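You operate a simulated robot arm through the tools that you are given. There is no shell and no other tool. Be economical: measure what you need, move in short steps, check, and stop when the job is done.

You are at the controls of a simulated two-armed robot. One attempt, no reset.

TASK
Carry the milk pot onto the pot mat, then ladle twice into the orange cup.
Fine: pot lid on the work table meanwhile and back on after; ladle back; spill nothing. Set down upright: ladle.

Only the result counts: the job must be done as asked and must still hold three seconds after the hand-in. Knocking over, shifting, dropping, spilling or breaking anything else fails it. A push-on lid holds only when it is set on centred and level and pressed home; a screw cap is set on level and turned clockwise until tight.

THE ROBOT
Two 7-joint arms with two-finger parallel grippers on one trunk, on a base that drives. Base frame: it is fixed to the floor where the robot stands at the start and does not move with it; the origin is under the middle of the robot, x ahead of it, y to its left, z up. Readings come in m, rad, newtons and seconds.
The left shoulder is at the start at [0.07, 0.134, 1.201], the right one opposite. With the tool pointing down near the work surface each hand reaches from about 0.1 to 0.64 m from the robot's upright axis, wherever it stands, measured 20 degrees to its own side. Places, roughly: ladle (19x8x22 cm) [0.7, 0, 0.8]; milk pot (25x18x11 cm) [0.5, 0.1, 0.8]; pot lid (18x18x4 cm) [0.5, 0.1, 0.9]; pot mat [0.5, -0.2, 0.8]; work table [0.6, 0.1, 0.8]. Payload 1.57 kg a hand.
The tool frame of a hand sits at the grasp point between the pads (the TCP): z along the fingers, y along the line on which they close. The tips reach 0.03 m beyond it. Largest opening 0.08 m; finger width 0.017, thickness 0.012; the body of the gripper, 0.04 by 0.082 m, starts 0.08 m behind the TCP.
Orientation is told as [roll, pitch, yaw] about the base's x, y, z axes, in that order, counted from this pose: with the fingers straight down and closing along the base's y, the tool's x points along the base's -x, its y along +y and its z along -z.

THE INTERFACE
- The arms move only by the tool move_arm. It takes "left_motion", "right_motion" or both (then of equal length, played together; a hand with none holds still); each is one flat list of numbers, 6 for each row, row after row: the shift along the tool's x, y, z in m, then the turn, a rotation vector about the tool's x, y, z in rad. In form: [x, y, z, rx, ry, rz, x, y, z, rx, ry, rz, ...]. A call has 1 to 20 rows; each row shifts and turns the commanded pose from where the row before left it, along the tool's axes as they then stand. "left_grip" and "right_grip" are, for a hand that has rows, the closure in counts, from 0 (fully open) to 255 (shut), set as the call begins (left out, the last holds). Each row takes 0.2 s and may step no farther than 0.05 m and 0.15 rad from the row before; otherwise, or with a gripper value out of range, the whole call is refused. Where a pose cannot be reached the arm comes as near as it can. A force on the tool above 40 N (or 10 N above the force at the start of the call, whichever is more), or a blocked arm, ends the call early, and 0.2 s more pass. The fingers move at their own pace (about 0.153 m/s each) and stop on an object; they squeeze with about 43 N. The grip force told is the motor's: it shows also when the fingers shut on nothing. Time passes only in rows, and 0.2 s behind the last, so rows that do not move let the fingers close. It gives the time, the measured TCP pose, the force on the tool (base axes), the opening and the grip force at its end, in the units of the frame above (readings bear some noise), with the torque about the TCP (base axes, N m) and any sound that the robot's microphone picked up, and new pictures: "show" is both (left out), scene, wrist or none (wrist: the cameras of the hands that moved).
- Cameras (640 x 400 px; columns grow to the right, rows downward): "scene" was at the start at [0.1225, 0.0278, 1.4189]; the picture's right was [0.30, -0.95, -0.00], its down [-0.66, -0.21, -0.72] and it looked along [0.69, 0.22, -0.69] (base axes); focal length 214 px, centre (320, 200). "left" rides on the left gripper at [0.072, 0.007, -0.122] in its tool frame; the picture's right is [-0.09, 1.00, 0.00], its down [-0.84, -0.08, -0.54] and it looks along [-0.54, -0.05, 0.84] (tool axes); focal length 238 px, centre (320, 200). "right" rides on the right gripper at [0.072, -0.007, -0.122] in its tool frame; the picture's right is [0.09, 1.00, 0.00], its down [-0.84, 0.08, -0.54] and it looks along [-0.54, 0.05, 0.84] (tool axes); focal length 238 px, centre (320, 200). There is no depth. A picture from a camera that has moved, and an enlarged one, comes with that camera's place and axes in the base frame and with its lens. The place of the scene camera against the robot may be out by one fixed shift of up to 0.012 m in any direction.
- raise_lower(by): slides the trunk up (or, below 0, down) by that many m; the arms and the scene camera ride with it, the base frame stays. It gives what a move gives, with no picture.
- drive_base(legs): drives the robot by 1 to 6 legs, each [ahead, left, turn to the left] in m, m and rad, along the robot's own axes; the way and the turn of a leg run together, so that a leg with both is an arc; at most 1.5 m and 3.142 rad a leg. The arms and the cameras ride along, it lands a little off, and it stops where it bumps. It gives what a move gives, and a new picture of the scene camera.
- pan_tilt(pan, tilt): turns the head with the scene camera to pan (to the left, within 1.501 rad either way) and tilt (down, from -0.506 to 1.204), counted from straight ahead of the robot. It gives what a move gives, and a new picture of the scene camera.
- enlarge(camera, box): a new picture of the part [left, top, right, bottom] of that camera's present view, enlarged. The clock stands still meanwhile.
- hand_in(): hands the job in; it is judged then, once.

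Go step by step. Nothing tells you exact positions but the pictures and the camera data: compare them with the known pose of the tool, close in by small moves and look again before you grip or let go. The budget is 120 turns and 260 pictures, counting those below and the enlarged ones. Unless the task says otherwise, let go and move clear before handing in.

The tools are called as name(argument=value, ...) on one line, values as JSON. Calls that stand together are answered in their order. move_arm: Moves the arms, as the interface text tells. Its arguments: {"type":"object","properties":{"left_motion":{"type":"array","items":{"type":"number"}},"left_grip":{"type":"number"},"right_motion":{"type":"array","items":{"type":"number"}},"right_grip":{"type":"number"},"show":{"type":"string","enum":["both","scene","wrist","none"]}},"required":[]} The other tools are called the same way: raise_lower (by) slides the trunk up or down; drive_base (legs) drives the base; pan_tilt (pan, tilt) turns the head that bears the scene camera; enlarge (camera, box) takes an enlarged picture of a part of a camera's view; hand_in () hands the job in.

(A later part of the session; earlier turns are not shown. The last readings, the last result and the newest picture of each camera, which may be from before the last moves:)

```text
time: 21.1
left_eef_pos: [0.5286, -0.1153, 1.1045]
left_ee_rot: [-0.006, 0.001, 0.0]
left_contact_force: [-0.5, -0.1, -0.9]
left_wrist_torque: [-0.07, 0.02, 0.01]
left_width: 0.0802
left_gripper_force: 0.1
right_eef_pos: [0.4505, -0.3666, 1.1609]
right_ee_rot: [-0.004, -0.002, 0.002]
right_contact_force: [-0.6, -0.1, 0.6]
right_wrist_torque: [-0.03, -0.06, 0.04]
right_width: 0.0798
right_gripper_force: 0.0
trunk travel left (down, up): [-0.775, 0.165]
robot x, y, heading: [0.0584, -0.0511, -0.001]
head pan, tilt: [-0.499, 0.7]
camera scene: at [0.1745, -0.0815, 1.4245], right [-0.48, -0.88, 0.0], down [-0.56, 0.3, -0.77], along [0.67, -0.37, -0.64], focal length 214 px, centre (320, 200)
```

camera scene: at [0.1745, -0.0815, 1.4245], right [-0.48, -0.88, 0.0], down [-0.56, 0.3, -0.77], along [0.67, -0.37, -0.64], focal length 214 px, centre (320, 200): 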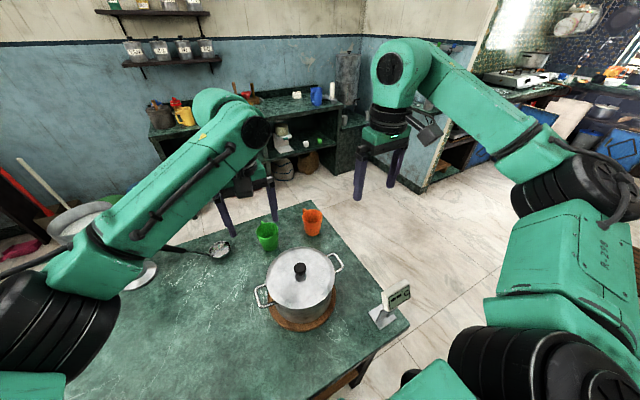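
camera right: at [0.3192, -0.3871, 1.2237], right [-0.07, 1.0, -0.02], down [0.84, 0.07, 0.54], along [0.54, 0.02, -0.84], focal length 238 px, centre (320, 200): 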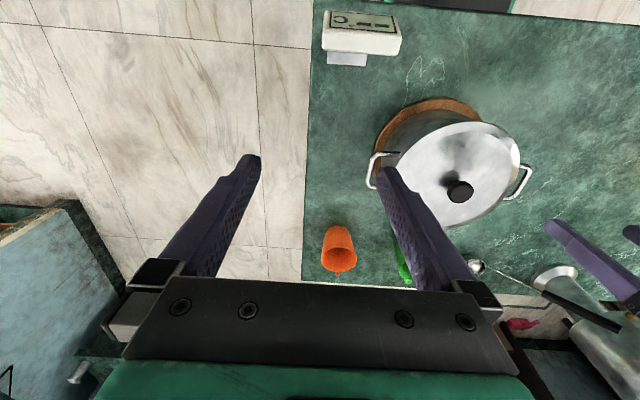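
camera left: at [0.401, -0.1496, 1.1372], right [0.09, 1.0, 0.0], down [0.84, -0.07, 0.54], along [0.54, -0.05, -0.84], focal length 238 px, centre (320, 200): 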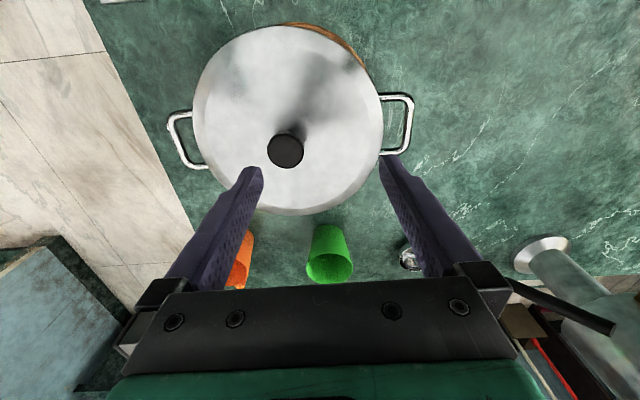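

Driving forward is free so far (base about (0.058, -0.05)). Now the left hand goes above the lid knob.

move_arm(left_motion=[0.0142, -0.0179, 0.0236, 0, 0, 0, 0.0142, -0.0179, 0.0236, 0, 0, 0, 0.0142, -0.0179, 0.0236, 0, 0, 0, 0.0142, -0.0179, 0.0236, 0, 0, 0], show="wrist")

```text
time: 22.1
left_eef_pos: [0.4739, -0.1937, 1.0088]
left_ee_rot: [0.003, 0.002, -0.002]
left_contact_force: [0.1, 0.0, 0.0]
left_wrist_torque: [-0.01, 0.0, 0.02]
left_width: 0.08
left_gripper_force: 0.1
right_eef_pos: [0.4531, -0.3717, 1.1575]
right_ee_rot: [0.002, -0.002, 0.003]
right_contact_force: [0.0, 0.6, -0.1]
right_wrist_torque: [0.0, -0.03, -0.03]
right_width: 0.08
right_gripper_force: 0.1
trunk travel left (down, up): [-0.775, 0.165]
robot x, y, heading: [0.0599, -0.0509, -0.006]
head pan, tilt: [-0.499, 0.7]
camera left: at [0.402, -0.1848, 1.1323], right [0.09, 1.0, 0.0], down [0.84, -0.08, 0.54], along [0.54, -0.05, -0.84], focal length 238 px, centre (320, 200)
```

left: 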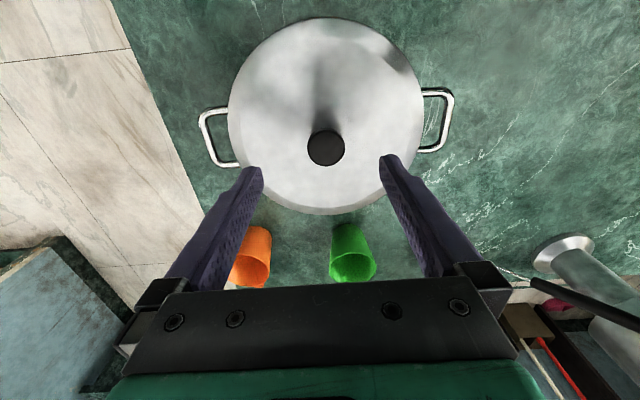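

Knob at (0.472, -0.187), about 3 cm wide. I'll correct 6 mm and lower with fingers narrowed to ~5 cm.

move_arm(left_motion=[0.002, 0.0065, 0.02, 0, 0, 0, 0, 0, 0.02, 0, 0, 0], left_grip=95, show="wrist")

```text
time: 22.7
left_eef_pos: [0.4721, -0.1851, 0.9701]
left_ee_rot: [-0.001, 0.002, -0.001]
left_contact_force: [0.4, 0.3, 0.3]
left_wrist_torque: [-0.01, -0.01, -0.01]
left_width: 0.0501
left_gripper_force: 0.0
right_eef_pos: [0.4535, -0.3712, 1.1582]
right_ee_rot: [0.0, -0.003, 0.003]
right_contact_force: [-0.5, -0.5, 0.9]
right_wrist_torque: [0.0, 0.03, 0.01]
right_width: 0.0797
right_gripper_force: 0.1
trunk travel left (down, up): [-0.775, 0.165]
robot x, y, heading: [0.0614, -0.0506, -0.001]
head pan, tilt: [-0.499, 0.7]
camera left: at [0.3999, -0.1771, 1.0929], right [0.09, 1.0, 0.0], down [0.84, -0.08, 0.54], along [0.54, -0.05, -0.84], focal length 238 px, centre (320, 200)
```

left: 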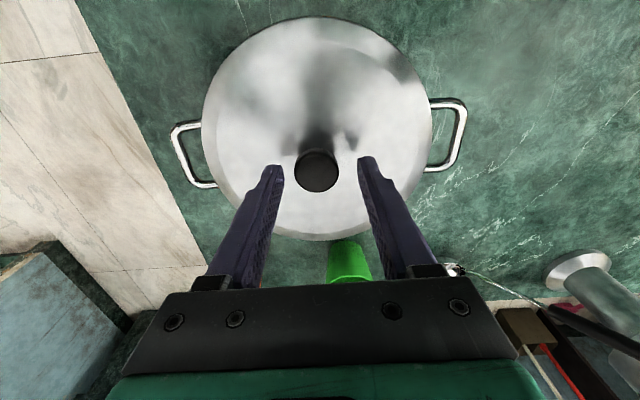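

Aligned. Lower 18 mm more and close on the knob.

move_arm(left_motion=[0, -0.0005, 0.01, 0, 0, 0, 0, 0, 0.009, 0, 0, 0], show="wrist")

move_arm(left_motion=[0, 0, 0, 0, 0, 0, 0, 0, 0, 0, 0, 0], left_grip=255, show="wrist")

```text
time: 23.3
left_eef_pos: [0.472, -0.1861, 0.9503]
left_ee_rot: [0.001, 0.003, 0.0]
left_contact_force: [-0.3, 0.3, 0.1]
left_wrist_torque: [-0.03, 0.05, -0.02]
left_width: 0.0502
left_gripper_force: 0.1
right_eef_pos: [0.4538, -0.3716, 1.1584]
right_ee_rot: [-0.001, -0.002, 0.003]
right_contact_force: [-1.0, 0.0, -0.3]
right_wrist_torque: [-0.02, -0.03, -0.01]
right_width: 0.0802
right_gripper_force: 0.0
trunk travel left (down, up): [-0.775, 0.165]
robot x, y, heading: [0.0574, -0.0498, 0.001]
head pan, tilt: [-0.499, 0.7]
camera left: at [0.4006, -0.1772, 1.0732], right [0.09, 1.0, 0.0], down [0.84, -0.08, 0.54], along [0.54, -0.05, -0.84], focal length 238 px, centre (320, 200)
```

left: 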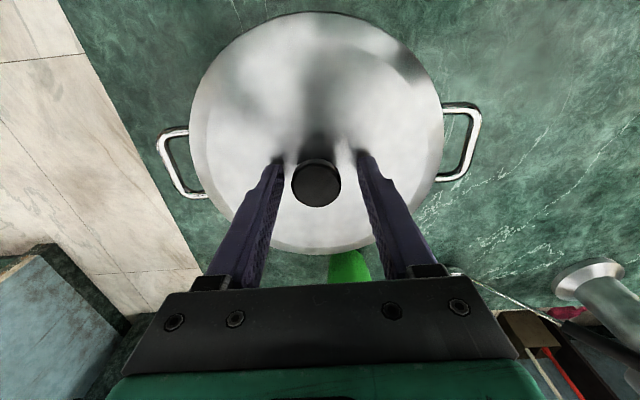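

```text
time: 23.9
left_eef_pos: [0.4732, -0.1845, 0.9496]
left_ee_rot: [0.0, 0.004, 0.0]
left_contact_force: [-0.7, -0.2, 0.9]
left_wrist_torque: [0.03, 0.03, -0.02]
left_width: 0.0308
left_gripper_force: 39.9
right_eef_pos: [0.4529, -0.3724, 1.1576]
right_ee_rot: [-0.001, 0.0, 0.002]
right_contact_force: [0.8, -0.5, 0.3]
right_wrist_torque: [0.01, 0.01, 0.02]
right_width: 0.08
right_gripper_force: 0.1
trunk travel left (down, up): [-0.775, 0.165]
robot x, y, heading: [0.0584, -0.0501, -0.002]
head pan, tilt: [-0.499, 0.7]
camera left: at [0.4007, -0.1772, 1.0732], right [0.09, 1.0, 0.0], down [0.84, -0.08, 0.54], along [0.54, -0.05, -0.84], focal length 238 px, centre (320, 200)
```

left: 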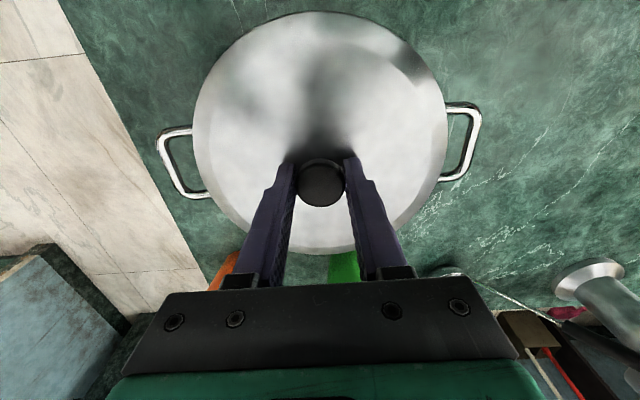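

Knob gripped (31 mm) with the lid seated at TCP (0.4725, -0.185, 0.950). Lifting slowly.

move_arm(left_motion=[0, 0, -0.005, 0, 0, 0, 0, 0, -0.01, 0, 0, 0, 0, 0, -0.015, 0, 0, 0, 0, 0, -0.025, 0, 0, 0, 0, 0, -0.03, 0, 0, 0])

```text
time: 25.1
left_eef_pos: [0.4727, -0.1838, 1.0342]
left_ee_rot: [-0.002, 0.004, 0.0]
left_contact_force: [0.4, 1.1, -0.8]
left_wrist_torque: [-0.02, 0.0, 0.01]
left_width: 0.0306
left_gripper_force: 39.4
right_eef_pos: [0.4532, -0.3719, 1.1593]
right_ee_rot: [0.001, -0.002, 0.004]
right_contact_force: [0.8, -0.7, -0.3]
right_wrist_torque: [-0.02, 0.0, 0.0]
right_width: 0.0797
right_gripper_force: 0.0
trunk travel left (down, up): [-0.775, 0.165]
robot x, y, heading: [0.0571, -0.0482, 0.006]
head pan, tilt: [-0.499, 0.7]
camera scene: at [0.1773, -0.0873, 1.4239], right [-0.48, -0.88, 0.0], down [-0.57, 0.31, -0.76], along [0.67, -0.37, -0.64], focal length 214 px, centre (320, 200)
camera left: at [0.4013, -0.1756, 1.1577], right [0.09, 1.0, 0.0], down [0.84, -0.08, 0.54], along [0.54, -0.05, -0.84], focal length 238 px, centre (320, 200)
```

scene: 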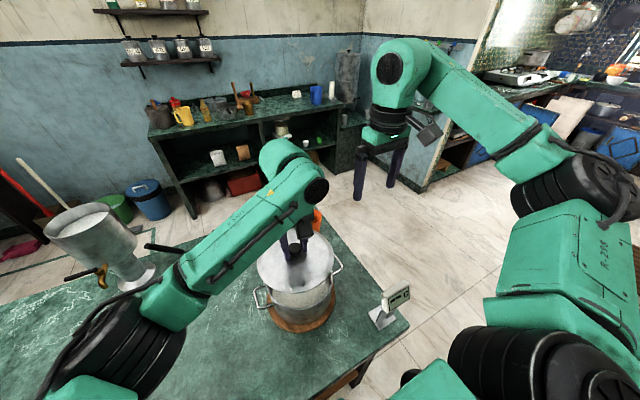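
left: 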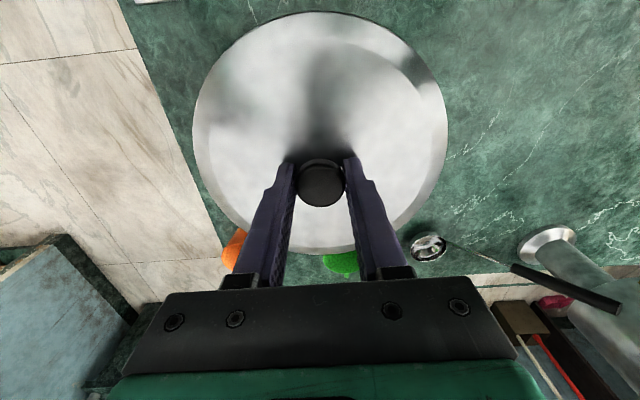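

The lid is off. I'll carry it to a free spot on the table at about (0.42, 0.14).

move_arm(left_motion=[0.003, 0.02, 0, 0, 0, 0, 0.0065, 0.04, 0, 0, 0, 0, 0.0065, 0.04, 0, 0, 0, 0, 0.0065, 0.04, 0, 0, 0, 0, 0.0065, 0.04, 0, 0, 0, 0, 0.0065, 0.04, 0, 0, 0, 0, 0.0065, 0.04, 0, 0, 0, 0, 0.0065, 0.04, 0, 0, 0, 0, 0.003, 0.024, 0, 0, 0, 0, 0, 0, 0.03, 0, 0, 0, 0, 0, 0.04, 0, 0, 0, 0, 0, 0.04, 0, 0, 0, 0, 0, 0.03, 0, 0, 0])

```text
time: 27.9
left_eef_pos: [0.4228, 0.138, 0.8957]
left_ee_rot: [-0.001, 0.004, 0.0]
left_contact_force: [-0.2, -0.8, -1.1]
left_wrist_torque: [-0.02, 0.0, -0.01]
left_width: 0.0307
left_gripper_force: 40.2
right_eef_pos: [0.4538, -0.3722, 1.1592]
right_ee_rot: [-0.002, 0.001, 0.003]
right_contact_force: [-0.1, 0.0, 0.6]
right_wrist_torque: [-0.01, 0.01, 0.0]
right_width: 0.0796
right_gripper_force: 0.0
trunk travel left (down, up): [-0.775, 0.165]
robot x, y, heading: [0.062, -0.0517, 0.003]
head pan, tilt: [-0.499, 0.7]
camera scene: at [0.178, -0.0873, 1.4239], right [-0.48, -0.88, 0.0], down [-0.57, 0.31, -0.76], along [0.67, -0.37, -0.64], focal length 214 px, centre (320, 200)
camera left: at [0.3501, 0.1467, 1.0182], right [0.09, 1.0, 0.0], down [0.84, -0.08, 0.54], along [0.54, -0.05, -0.84], focal length 238 px, centre (320, 200)
```

scene: 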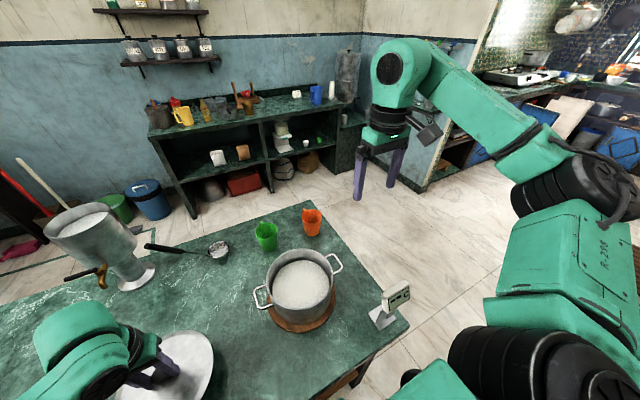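
left: 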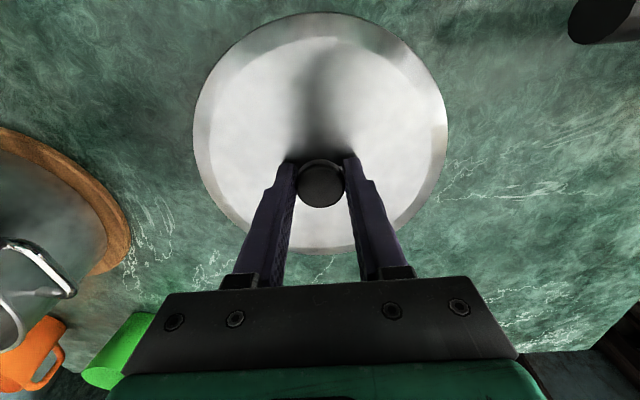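

Pot is open and full of milk. Lowering the lid to the table gently.

move_arm(left_motion=[0, 0, 0.012, 0, 0, 0, 0, 0, 0.012, 0, 0, 0, 0, 0, 0.006, 0, 0, 0, 0, 0, 0.004, 0, 0, 0, 0, 0, 0.003, 0, 0, 0, 0, 0, 0.003, 0, 0, 0], show="wrist")

```text
time: 29.3
left_eef_pos: [0.4216, 0.1387, 0.8554]
left_ee_rot: [0.001, 0.003, 0.0]
left_contact_force: [-0.9, -0.1, -0.6]
left_wrist_torque: [-0.06, -0.02, 0.0]
left_width: 0.0306
left_gripper_force: 39.9
right_eef_pos: [0.4529, -0.3716, 1.1596]
right_ee_rot: [0.002, -0.002, 0.004]
right_contact_force: [0.0, -0.2, 0.2]
right_wrist_torque: [0.01, 0.0, 0.04]
right_width: 0.0799
right_gripper_force: 0.0
trunk travel left (down, up): [-0.775, 0.165]
robot x, y, heading: [0.058, -0.0493, -0.002]
head pan, tilt: [-0.499, 0.7]
camera left: at [0.3484, 0.1472, 0.9783], right [0.09, 1.0, 0.0], down [0.84, -0.08, 0.54], along [0.54, -0.05, -0.84], focal length 238 px, centre (320, 200)
```

left: 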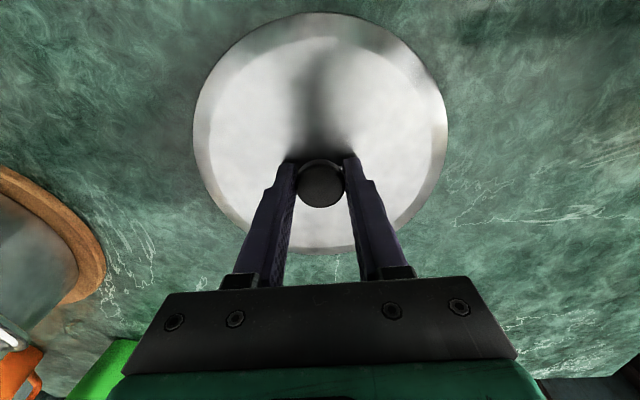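

move_arm(left_motion=[0, 0, 0.003, 0, 0, 0, 0, 0, 0.003, 0, 0, 0, 0, 0, 0.003, 0, 0, 0, 0, 0, 0, 0, 0, 0], show="none")

move_arm(left_motion=[0, 0, 0.002, 0, 0, 0, 0, 0, 0.002, 0, 0, 0, 0, 0, 0, 0, 0, 0], show="none")

```text
time: 30.3
left_eef_pos: [0.4197, 0.139, 0.8452]
left_ee_rot: [0.001, 0.003, 0.0]
left_contact_force: [-0.8, -0.3, 2.2]
left_wrist_torque: [0.08, -0.18, 0.0]
left_width: 0.0307
left_gripper_force: 40.0
right_eef_pos: [0.452, -0.3715, 1.1581]
right_ee_rot: [0.0, -0.002, 0.004]
right_contact_force: [-0.1, -0.6, 0.9]
right_wrist_torque: [0.02, 0.01, -0.01]
right_width: 0.08
right_gripper_force: 0.1
trunk travel left (down, up): [-0.775, 0.165]
robot x, y, heading: [0.0566, -0.0481, 0.004]
head pan, tilt: [-0.499, 0.7]
```

```text
time: 31.1
left_eef_pos: [0.4206, 0.1391, 0.846]
left_ee_rot: [0.002, -0.005, 0.001]
left_contact_force: [2.2, 2.6, 29.8]
left_wrist_torque: [0.04, 0.17, 0.03]
left_width: 0.031
left_gripper_force: 39.4
right_eef_pos: [0.4503, -0.3715, 1.1598]
right_ee_rot: [0.002, -0.005, 0.003]
right_contact_force: [0.9, -0.3, -0.4]
right_wrist_torque: [-0.01, 0.02, 0.03]
right_width: 0.08
right_gripper_force: 0.1
trunk travel left (down, up): [-0.775, 0.165]
robot x, y, heading: [0.0584, -0.0471, -0.003]
head pan, tilt: [-0.499, 0.7]
```

Lid is on the table (contact at 0.846). Unload, open, rise.

move_arm(left_motion=[0, 0, -0.002, 0, 0, 0, 0, 0, -0.0015, 0, 0, 0], show="none")

move_arm(left_motion=[0, 0, 0, 0, 0, 0, 0, 0, 0, 0, 0, 0], left_grip=95, show="none")

move_arm(left_motion=[0, 0, -0.02, 0, 0, 0, 0, 0, -0.04, 0, 0, 0, 0, 0, -0.045, 0, 0, 0, 0, 0, -0.045, 0, 0, 0])

pan_tilt(pan=0.1, tilt=0.75)

```text
time: 31.7
left_eef_pos: [0.4189, 0.1394, 0.8455]
left_ee_rot: [-0.001, 0.002, 0.001]
left_contact_force: [3.5, -0.6, 9.9]
left_wrist_torque: [-0.03, -0.92, 0.07]
left_width: 0.0307
left_gripper_force: 39.4
right_eef_pos: [0.4528, -0.3713, 1.1579]
right_ee_rot: [0.001, -0.002, 0.003]
right_contact_force: [0.0, 0.7, -0.1]
right_wrist_torque: [-0.01, -0.02, 0.0]
right_width: 0.0799
right_gripper_force: 0.0
trunk travel left (down, up): [-0.775, 0.165]
robot x, y, heading: [0.0641, -0.0508, -0.003]
head pan, tilt: [-0.499, 0.7]
```

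```text
time: 32.3
left_eef_pos: [0.4197, 0.1397, 0.8455]
left_ee_rot: [-0.001, 0.003, 0.0]
left_contact_force: [0.0, 0.6, -0.1]
left_wrist_torque: [-0.01, -0.01, 0.0]
left_width: 0.0505
left_gripper_force: 0.0
right_eef_pos: [0.4532, -0.3722, 1.1578]
right_ee_rot: [0.001, -0.001, 0.003]
right_contact_force: [-1.0, -0.2, -0.6]
right_wrist_torque: [-0.01, -0.01, 0.01]
right_width: 0.0802
right_gripper_force: 0.0
trunk travel left (down, up): [-0.775, 0.165]
robot x, y, heading: [0.0597, -0.0495, 0.0]
head pan, tilt: [-0.499, 0.7]
```

```text
time: 33.3
left_eef_pos: [0.4197, 0.1401, 0.9979]
left_ee_rot: [0.002, 0.004, 0.0]
left_contact_force: [0.1, 1.2, -0.3]
left_wrist_torque: [-0.02, 0.0, 0.02]
left_width: 0.05
left_gripper_force: 0.1
right_eef_pos: [0.4528, -0.3723, 1.1588]
right_ee_rot: [0.0, 0.0, 0.003]
right_contact_force: [0.5, 0.7, 0.3]
right_wrist_torque: [0.0, -0.02, 0.01]
right_width: 0.0798
right_gripper_force: 0.0
trunk travel left (down, up): [-0.775, 0.165]
robot x, y, heading: [0.0558, -0.0442, 0.001]
head pan, tilt: [-0.499, 0.7]
camera scene: at [0.1774, -0.0876, 1.4239], right [-0.48, -0.88, 0.0], down [-0.57, 0.31, -0.76], along [0.67, -0.37, -0.64], focal length 214 px, centre (320, 200)
camera left: at [0.348, 0.149, 1.1206], right [0.09, 1.0, 0.0], down [0.84, -0.08, 0.54], along [0.54, -0.05, -0.84], focal length 238 px, centre (320, 200)
```

scene: 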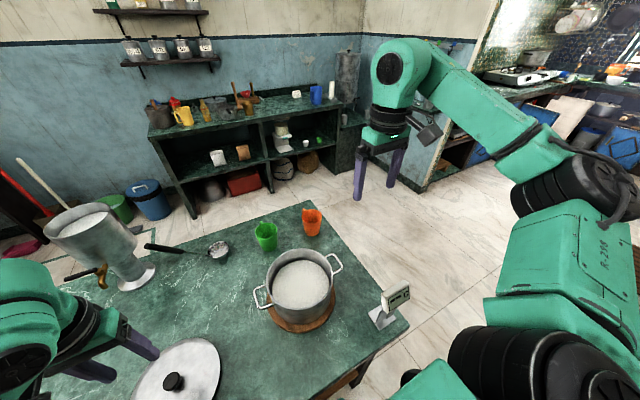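
left: 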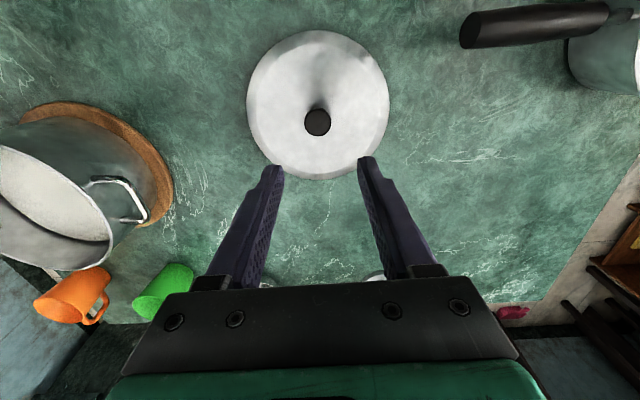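

```text
time: 34.3
left_eef_pos: [0.4209, 0.1407, 0.9972]
left_ee_rot: [-0.001, 0.007, 0.0]
left_contact_force: [-0.2, 0.2, 0.5]
left_wrist_torque: [0.04, 0.0, -0.05]
left_width: 0.05
left_gripper_force: 0.0
right_eef_pos: [0.4541, -0.3705, 1.158]
right_ee_rot: [0.0, -0.002, 0.003]
right_contact_force: [0.5, -0.1, -0.1]
right_wrist_torque: [-0.02, 0.01, 0.02]
right_width: 0.0801
right_gripper_force: 0.1
trunk travel left (down, up): [-0.775, 0.165]
robot x, y, heading: [0.0577, -0.0493, -0.005]
head pan, tilt: [0.099, 0.75]
camera scene: at [0.1853, -0.0385, 1.4197], right [0.1, -1.0, 0.0], down [-0.68, -0.07, -0.73], along [0.73, 0.07, -0.68], focal length 214 px, centre (320, 200)
```

scene: 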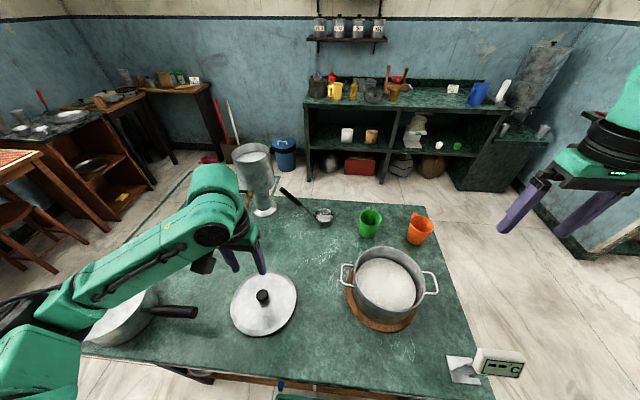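

The lid rests on the table at (0.42, 0.14), knob up. Now I look closely at the ladle, cups and dispenser.

enlarge(camera="scene", box=[240, 160, 360, 235])

enlarge(camera="scene", box=[340, 190, 460, 265])

enlarge(camera="right", box=[300, 180, 640, 390])

```text
5.33 times, centred on (300, 198) of scene
camera zoom: at [0.1853, -0.0385, 1.4197], right [0.1, -1.0, 0.0], down [-0.68, -0.07, -0.73], along [0.73, 0.07, -0.68], focal length 1144 px, centre (427, 213)
```

zoom: 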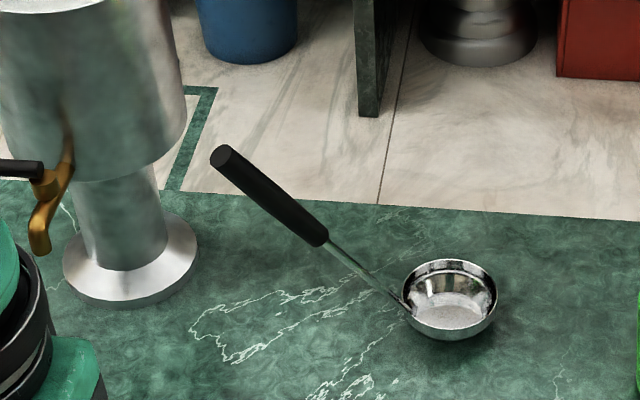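

```text
5.33 times, centred on (400, 228) of scene
camera zoom: at [0.1853, -0.0385, 1.4197], right [0.1, -1.0, 0.0], down [-0.68, -0.07, -0.73], along [0.73, 0.07, -0.68], focal length 1144 px, centre (-107, 53)
```

zoom: 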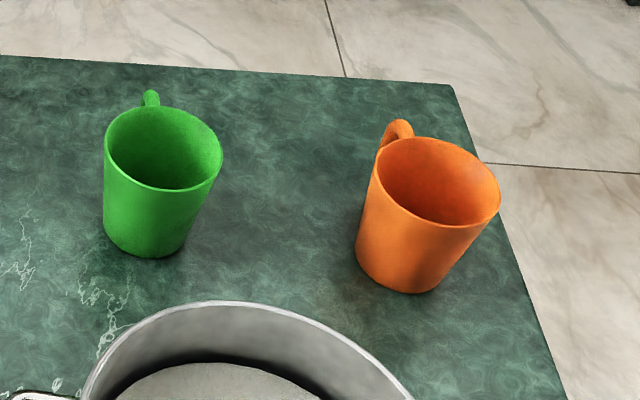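

```text
1.88 times, centred on (470, 285) of right
camera zoom: at [0.3813, -0.3782, 1.2801], right [-0.1, 1.0, 0.0], down [0.84, 0.08, 0.54], along [0.54, 0.05, -0.84], focal length 449 px, centre (38, 40)
```

zoom: 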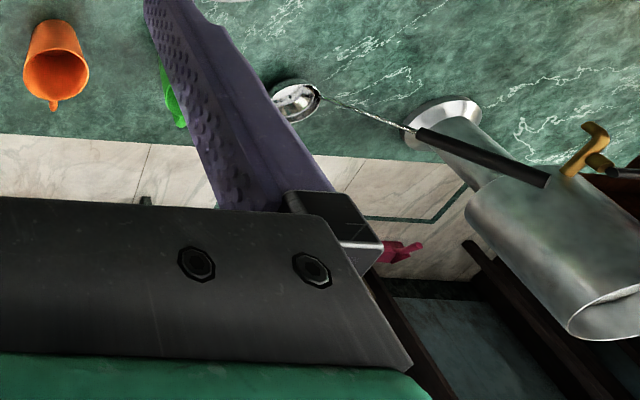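

I place the ladle handle: bowl centre (0.736, -0.002, 0.83), black grip from (0.705, 0.084, 0.91) to (0.68, 0.132, 0.994), leaning at azimuth (-0.49, 0.87). I'll use the right hand with the tool yawed -1.06 rad and the left hand tucked up, then reposition the base.

move_arm(left_motion=[0.01, 0, -0.02, 0, 0, 0, 0.01, 0, -0.02, 0, 0, 0, 0.01, 0, -0.02, 0, 0, 0, 0.01, 0, -0.02, 0, 0, 0, 0.01, 0, -0.02, 0, 0, 0, 0.01, 0, -0.02, 0, 0, 0, 0.01, 0, -0.02, 0, 0, 0, 0.01, 0, -0.02, 0, 0, 0], right_motion=[0, 0.03, 0, 0, 0, 0.1325, 0, 0.03, 0, 0, 0, 0.1325, 0, 0.03, 0, 0, 0, 0.1325, 0, 0.01, 0, 0, 0, 0.1325, 0, 0, 0, 0, 0, 0.1325, 0, 0, 0, 0, 0, 0.1325, 0, 0, 0, 0, 0, 0.1325, 0, 0, 0, 0, 0, 0.1325], show="scene")

```text
time: 36.1
left_eef_pos: [0.3569, 0.1343, 1.1301]
left_ee_rot: [0.0, 0.006, 0.0]
left_contact_force: [-0.4, -0.5, -0.7]
left_wrist_torque: [-0.01, 0.03, -0.01]
left_width: 0.0499
left_gripper_force: 0.0
left hand out of reach, approached as far as the arm can: row 3, 4, 5, 6
right_eef_pos: [0.4678, -0.273, 1.1582]
right_ee_rot: [0.002, 0.001, -1.058]
right_contact_force: [0.6, -0.1, -0.4]
right_wrist_torque: [0.01, 0.04, 0.02]
right_width: 0.0799
right_gripper_force: 0.2
trunk travel left (down, up): [-0.775, 0.165]
robot x, y, heading: [0.0573, -0.0515, -0.0]
head pan, tilt: [0.099, 0.75]
camera scene: at [0.1851, -0.0387, 1.4197], right [0.1, -0.99, 0.0], down [-0.68, -0.07, -0.73], along [0.73, 0.07, -0.68], focal length 214 px, centre (320, 200)
```

scene: 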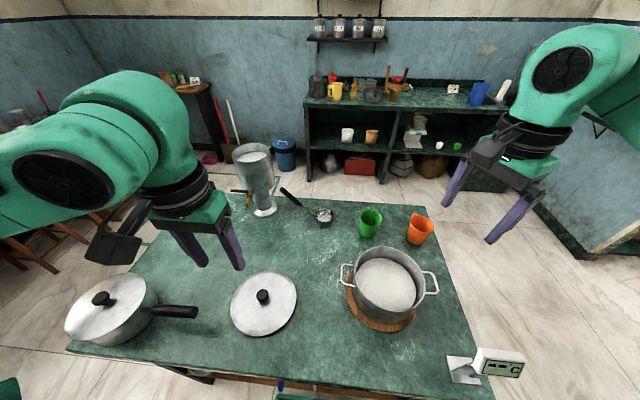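

Right hand is yawed without trouble. Now drive left ~0.25 and ahead in small steps.

drive_base(legs=[[0, 0.25, 0], [0.03, 0, 0]])

```text
time: 38.4
left_eef_pos: [0.3837, 0.3829, 1.1329]
left_ee_rot: [0.0, -0.005, -0.008]
left_contact_force: [0.1, -0.3, 0.9]
left_wrist_torque: [0.0, -0.06, -0.01]
left_width: 0.0505
left_gripper_force: 0.1
right_eef_pos: [0.4908, -0.0265, 1.1601]
right_ee_rot: [0.008, 0.0, -1.062]
right_contact_force: [-0.3, 0.2, 0.6]
right_wrist_torque: [-0.03, -0.05, -0.02]
right_width: 0.0801
right_gripper_force: 0.0
trunk travel left (down, up): [-0.775, 0.165]
robot x, y, heading: [0.0889, 0.2018, -0.009]
head pan, tilt: [0.099, 0.75]
camera scene: at [0.2082, 0.2104, 1.4205], right [0.09, -1.0, 0.0], down [-0.68, -0.06, -0.74], along [0.73, 0.07, -0.68], focal length 214 px, centre (320, 200)
```

scene: 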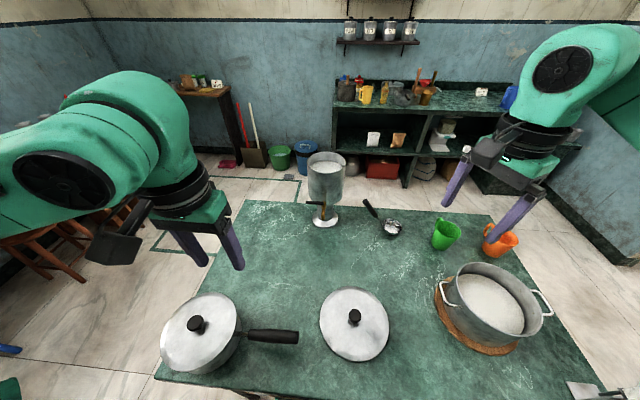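

Base is at about (0.085, 0.20). The right hand moves above the ladle handle, staying above its tip.

move_arm(right_motion=[0.0033, 0.0404, 0.0, 0, 0, 0, 0.0033, 0.0404, 0.0, 0, 0, 0, 0.0033, 0.0404, 0.015, 0, 0, 0, 0.0033, 0.0404, 0.025, 0, 0, 0, 0.0033, 0.0404, 0.025, 0, 0, 0, 0.0033, 0.0404, 0.025, 0, 0, 0])

```text
time: 39.8
left_eef_pos: [0.3889, 0.3832, 1.1314]
left_ee_rot: [0.0, 0.003, -0.008]
left_contact_force: [-0.1, -0.6, -0.4]
left_wrist_torque: [0.02, 0.0, -0.02]
left_width: 0.0501
left_gripper_force: 0.2
right_eef_pos: [0.6749, 0.1064, 1.063]
right_ee_rot: [0.001, -0.003, -1.059]
right_contact_force: [-0.9, -0.3, -0.3]
right_wrist_torque: [-0.03, -0.01, 0.01]
right_width: 0.0801
right_gripper_force: 0.0
right hand out of reach, approached as far as the arm can: row 6
trunk travel left (down, up): [-0.775, 0.165]
robot x, y, heading: [0.0898, 0.1989, -0.003]
head pan, tilt: [0.099, 0.75]
camera scene: at [0.216, 0.2119, 1.4197], right [0.09, -1.0, 0.0], down [-0.68, -0.06, -0.73], along [0.73, 0.07, -0.68], focal length 214 px, centre (320, 200)
camera right: at [0.6339, 0.1667, 1.1846], right [0.82, 0.57, 0.0], down [0.48, -0.69, 0.54], along [0.31, -0.45, -0.84], focal length 238 px, centre (320, 200)
```

scene: 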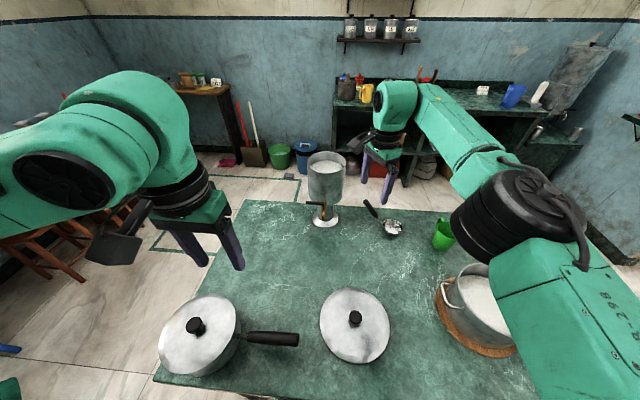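
right: 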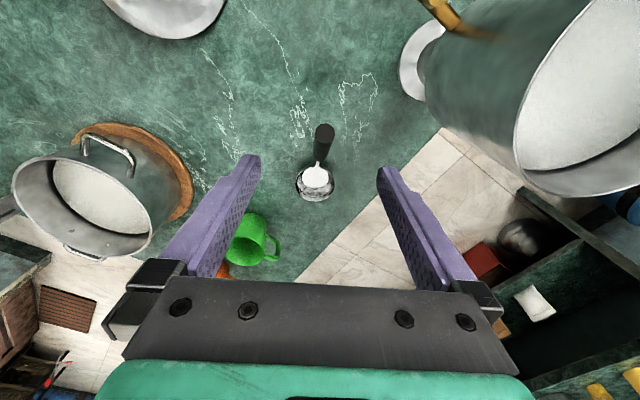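

Handle tip is near (0.668, 0.121), so the hand is already almost centred over it. I'll lower part way and look again.

move_arm(right_motion=[-0.003, 0, 0.02, 0, 0, 0, -0.003, 0.001, 0.02, 0, 0, 0], show="wrist")

```text
time: 40.4
left_eef_pos: [0.39, 0.3833, 1.1308]
left_ee_rot: [0.0, 0.003, -0.008]
left_contact_force: [1.0, 0.4, -0.1]
left_wrist_torque: [-0.02, 0.05, 0.0]
left_width: 0.0501
left_gripper_force: 0.0
right_eef_pos: [0.6787, 0.0992, 1.0232]
right_ee_rot: [0.002, 0.0, -1.06]
right_contact_force: [-0.2, 0.3, -0.2]
right_wrist_torque: [0.0, 0.03, -0.03]
right_width: 0.08
right_gripper_force: 0.0
trunk travel left (down, up): [-0.775, 0.165]
robot x, y, heading: [0.0883, 0.2015, -0.006]
head pan, tilt: [0.099, 0.75]
camera right: at [0.6382, 0.1589, 1.1448], right [0.82, 0.57, 0.0], down [0.47, -0.69, 0.54], along [0.31, -0.45, -0.84], focal length 238 px, centre (320, 200)
```

right: 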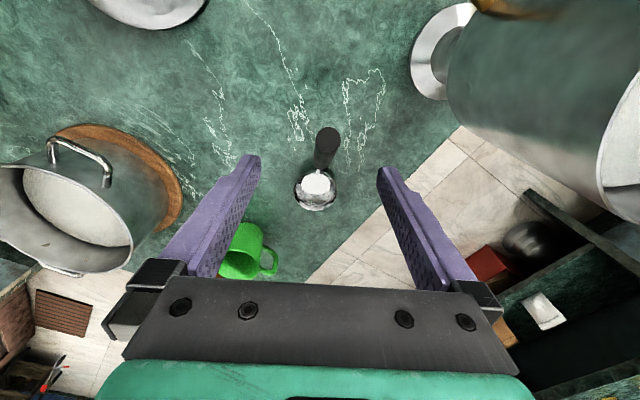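

Good alignment. Lower on to grip height around z = 0.957.

move_arm(right_motion=[0, 0.002, 0.022, 0, 0, 0, 0, 0.001, 0.022, 0, 0, 0, 0, 0, 0.022, 0, 0, 0], show="wrist")

enlarge(camera="right", box=[220, 90, 420, 250])

enlarge(camera="scene", box=[300, 140, 460, 250])

```text
time: 41.1
left_eef_pos: [0.3888, 0.3835, 1.1308]
left_ee_rot: [0.001, 0.003, -0.007]
left_contact_force: [1.0, -0.8, 0.3]
left_wrist_torque: [-0.01, -0.01, 0.01]
left_width: 0.0499
left_gripper_force: 0.1
right_eef_pos: [0.6829, 0.1018, 0.9587]
right_ee_rot: [0.003, -0.001, -1.064]
right_contact_force: [0.4, 0.9, -0.7]
right_wrist_torque: [-0.02, 0.01, -0.01]
right_width: 0.0802
right_gripper_force: 0.1
trunk travel left (down, up): [-0.775, 0.165]
robot x, y, heading: [0.0902, 0.2022, -0.004]
head pan, tilt: [0.099, 0.75]
camera right: at [0.6417, 0.1617, 1.0799], right [0.82, 0.57, 0.0], down [0.47, -0.69, 0.54], along [0.31, -0.45, -0.84], focal length 238 px, centre (320, 200)
```

right: 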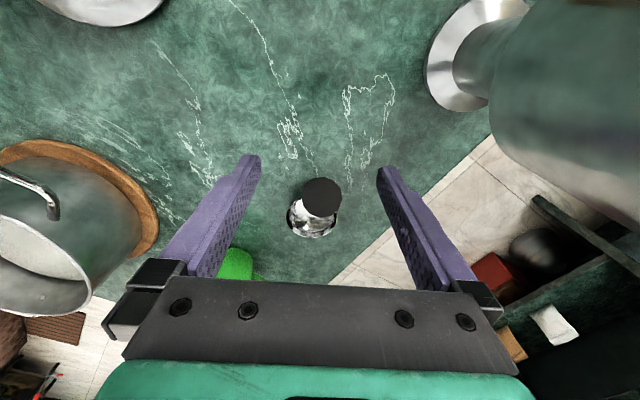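

```text
2.50 times, centred on (320, 170) of right
camera zoom: at [0.6417, 0.1617, 1.0799], right [0.82, 0.57, 0.0], down [0.47, -0.69, 0.54], along [0.31, -0.45, -0.84], focal length 596 px, centre (320, 275)
```

zoom: 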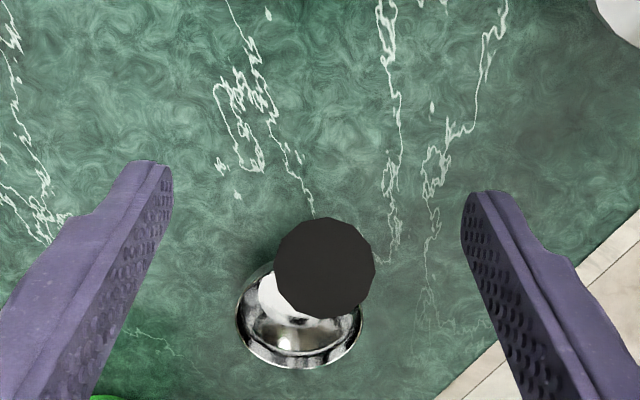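

```text
3.64 times, centred on (380, 195) of scene
camera zoom: at [0.2158, 0.2114, 1.4197], right [0.09, -1.0, 0.0], down [-0.68, -0.06, -0.73], along [0.73, 0.07, -0.68], focal length 780 px, centre (102, 218)
```

zoom: 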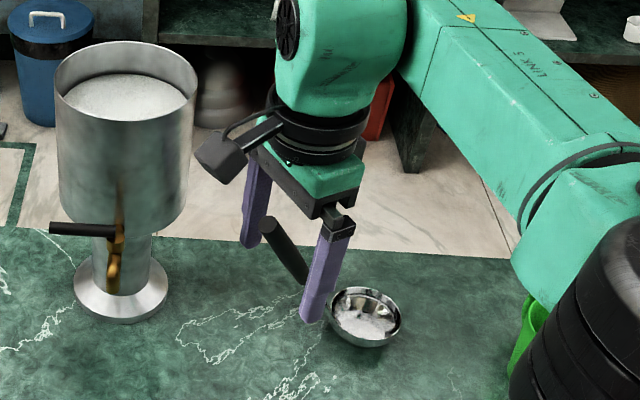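

The handle is centred between the fingers. Closing.

move_arm(right_motion=[0, 0, 0, 0, 0, 0, 0, 0, 0, 0, 0, 0, 0, 0, 0, 0, 0, 0], right_grip=255)

```text
time: 42.0
left_eef_pos: [0.3892, 0.3832, 1.1306]
left_ee_rot: [0.001, 0.002, -0.006]
left_contact_force: [0.6, 0.1, 0.1]
left_wrist_torque: [0.0, 0.02, 0.01]
left_width: 0.0502
left_gripper_force: 0.2
right_eef_pos: [0.6823, 0.1002, 0.9593]
right_ee_rot: [0.002, -0.001, -1.063]
right_contact_force: [-0.2, -0.2, -0.2]
right_wrist_torque: [0.1, 0.03, -0.01]
right_width: 0.0158
right_gripper_force: 30.9
trunk travel left (down, up): [-0.775, 0.165]
robot x, y, heading: [0.0898, 0.1998, -0.004]
head pan, tilt: [0.099, 0.75]
camera scene: at [0.216, 0.2113, 1.4197], right [0.09, -1.0, 0.0], down [-0.68, -0.06, -0.73], along [0.73, 0.07, -0.68], focal length 214 px, centre (320, 200)
camera right: at [0.6418, 0.1616, 1.08], right [0.82, 0.57, 0.0], down [0.47, -0.69, 0.54], along [0.31, -0.45, -0.84], focal length 238 px, centre (320, 200)
```

scene: 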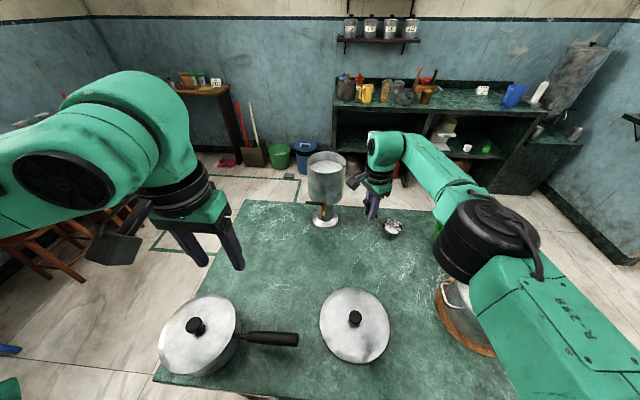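
right: 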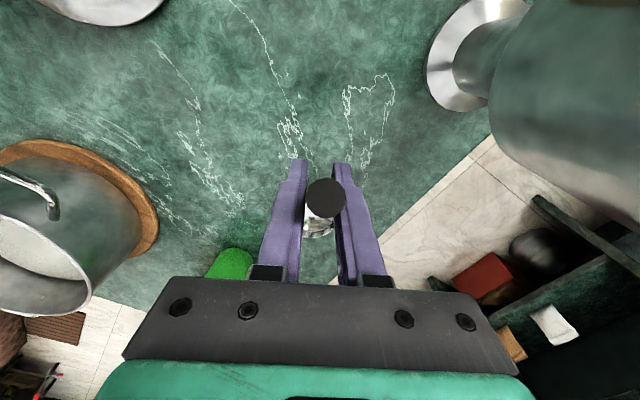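

The ladle is gripped at TCP (0.6825, 0.1005, 0.959), yaw -1.063, which is my return pose. Lift straight up.

move_arm(right_motion=[0, 0, -0.01, 0, 0, 0, 0, 0, -0.02, 0, 0, 0, 0, 0, -0.025, 0, 0, 0, 0, 0, -0.03, 0, 0, 0, 0, 0, -0.03, 0, 0, 0, 0, 0, -0.025, 0, 0, 0])

```text
time: 43.4
left_eef_pos: [0.389, 0.3836, 1.1323]
left_ee_rot: [-0.001, 0.002, -0.008]
left_contact_force: [0.0, -0.3, -0.8]
left_wrist_torque: [0.01, 0.0, -0.02]
left_width: 0.0501
left_gripper_force: 0.0
right_eef_pos: [0.6744, 0.1016, 1.1032]
right_ee_rot: [-0.001, 0.001, -1.061]
right_contact_force: [0.4, -0.2, -0.4]
right_wrist_torque: [0.09, 0.05, -0.03]
right_width: 0.0156
right_gripper_force: 31.2
right hand out of reach, approached as far as the arm can: row 6
trunk travel left (down, up): [-0.775, 0.165]
robot x, y, heading: [0.0878, 0.1993, -0.006]
head pan, tilt: [0.099, 0.75]
camera scene: at [0.2149, 0.2115, 1.4198], right [0.09, -1.0, 0.0], down [-0.68, -0.06, -0.73], along [0.73, 0.07, -0.68], focal length 214 px, centre (320, 200)
camera right: at [0.634, 0.1618, 1.2249], right [0.82, 0.57, 0.0], down [0.47, -0.69, 0.54], along [0.31, -0.45, -0.84], focal length 238 px, centre (320, 200)
```

scene: 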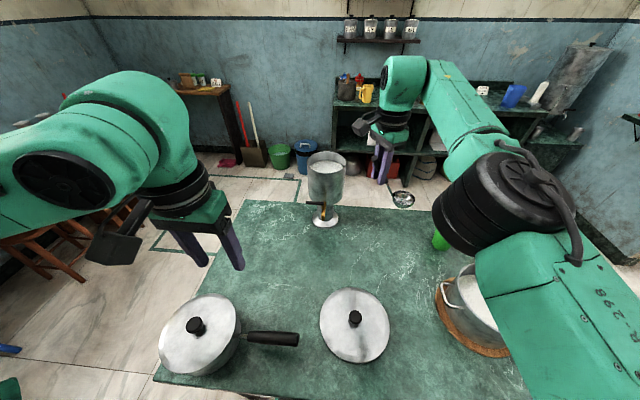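
right: 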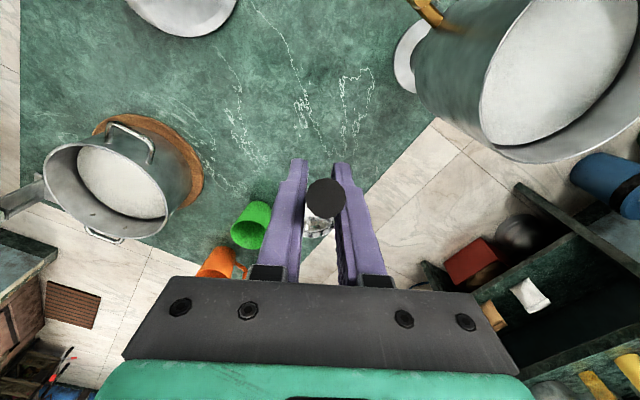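

Ladle hangs steady. I'll pull it back from the dispenser, yaw it to -0.52 rad (suits dipping and pouring), and send the left hand out to the left.

move_arm(right_motion=[0.018, -0.033, 0, 0, 0, 0, 0.018, -0.033, 0, 0, 0, 0, 0.018, -0.033, 0, 0, 0, 0, 0.018, -0.033, 0, 0, 0, 0, 0, 0, 0, 0, 0, -0.135, 0, 0, 0, 0, 0, -0.135, 0, 0, 0, 0, 0, -0.135, 0, 0, 0, 0, 0, -0.135], left_motion=[0, 0.025, -0.005, 0, 0, 0, 0, 0.025, -0.005, 0, 0, 0, 0, 0.025, -0.005, 0, 0, 0, 0, 0.025, -0.005, 0, 0, 0, 0, 0.025, -0.005, 0, 0, 0, 0, 0.025, 0, 0, 0, 0, 0, 0.025, 0, 0, 0, 0, 0, 0.025, 0, 0, 0, 0])

```text
time: 45.1
left_eef_pos: [0.436, 0.548, 1.1479]
left_ee_rot: [0.0, 0.003, -0.008]
left_contact_force: [0.5, 0.0, -0.3]
left_wrist_torque: [-0.02, 0.03, 0.03]
left_width: 0.0502
left_gripper_force: 0.1
left hand out of reach, approached as far as the arm can: row 4, 5, 6, 7, 8
right_eef_pos: [0.5265, 0.1002, 1.0995]
right_ee_rot: [0.001, 0.0, -0.519]
right_contact_force: [-1.1, 0.1, -0.4]
right_wrist_torque: [0.05, 0.11, -0.02]
right_width: 0.0156
right_gripper_force: 31.7
trunk travel left (down, up): [-0.775, 0.165]
robot x, y, heading: [0.0894, 0.199, -0.003]
head pan, tilt: [0.099, 0.75]
camera scene: at [0.2171, 0.2125, 1.4195], right [0.09, -1.0, 0.0], down [-0.68, -0.06, -0.73], along [0.73, 0.07, -0.68], focal length 214 px, centre (320, 200)
camera right: at [0.461, 0.1305, 1.2229], right [0.42, 0.91, 0.0], down [0.76, -0.35, 0.54], along [0.49, -0.23, -0.84], focal length 238 px, centre (320, 200)
camera left: at [0.3637, 0.5567, 1.2706], right [0.1, 1.0, 0.0], down [0.84, -0.08, 0.54], along [0.54, -0.05, -0.84], focal length 238 px, centre (320, 200)
```

scene: 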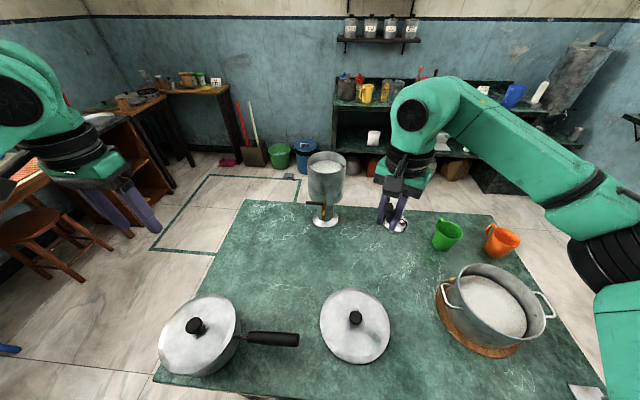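
right: 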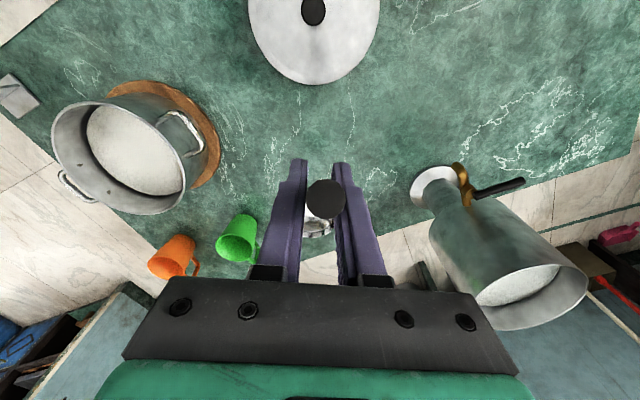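
left: 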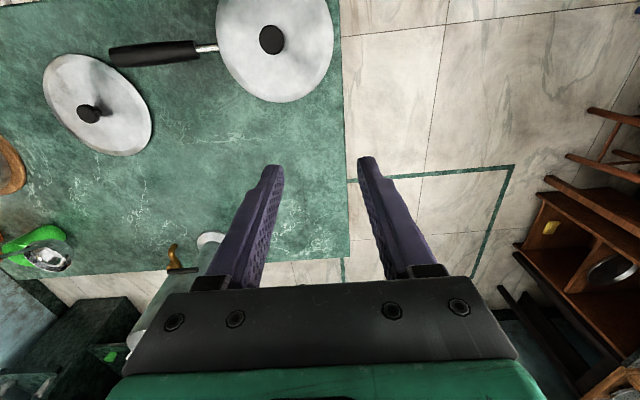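

Drive right 0.35 m to bring the right hand by the pot and the orange cup.

drive_base(legs=[[0, -0.35, 0]])

enlarge(camera="right", box=[160, 0, 480, 220])

enlarge(camera="left", box=[0, 100, 240, 300])

```text
time: 47.4
left_eef_pos: [0.4265, 0.2146, 1.1493]
left_ee_rot: [0.003, 0.002, 0.003]
left_contact_force: [-0.6, 0.3, -0.2]
left_wrist_torque: [0.03, -0.02, -0.01]
left_width: 0.0502
left_gripper_force: 0.1
right_eef_pos: [0.5228, -0.2307, 1.0996]
right_ee_rot: [0.005, 0.002, -0.514]
right_contact_force: [-0.2, -0.5, -0.9]
right_wrist_torque: [0.09, 0.09, 0.0]
right_width: 0.0158
right_gripper_force: 31.2
trunk travel left (down, up): [-0.775, 0.165]
robot x, y, heading: [0.0804, -0.128, 0.009]
head pan, tilt: [0.099, 0.75]
stopped in leg 1: the robot was blocked; the commanded pose is now the measured one
camera scene: at [0.2116, -0.1234, 1.4197], right [0.1, -0.99, 0.0], down [-0.68, -0.07, -0.73], along [0.73, 0.08, -0.68], focal length 214 px, centre (320, 200)
```

scene: 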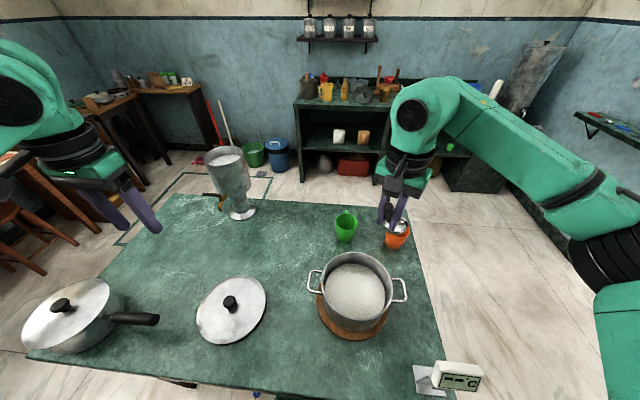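

```text
1.82 times, centred on (320, 110) of right
camera zoom: at [0.4566, -0.202, 1.2225], right [0.41, 0.91, 0.0], down [0.77, -0.35, 0.54], along [0.49, -0.22, -0.84], focal length 433 px, centre (320, 364)
```

zoom: 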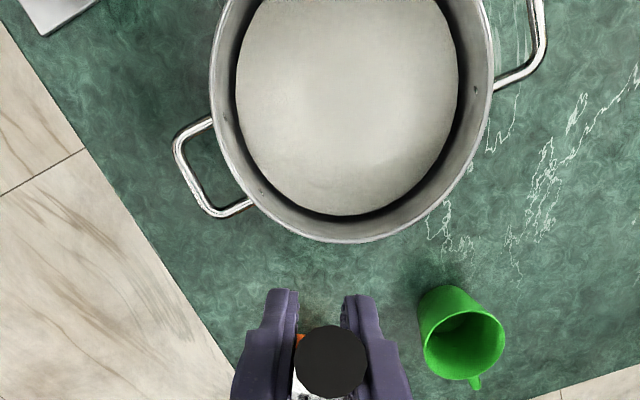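

```text
2.00 times, centred on (120, 200) of left
camera zoom: at [0.3545, 0.2225, 1.2724], right [0.09, 1.0, 0.0], down [0.84, -0.08, 0.54], along [0.54, -0.04, -0.84], focal length 477 px, centre (720, 200)
```

zoom: 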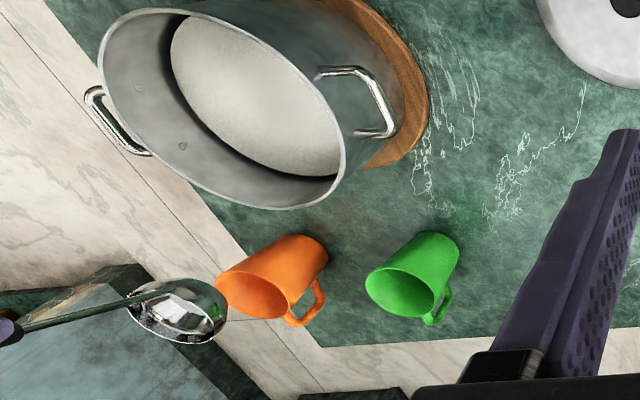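

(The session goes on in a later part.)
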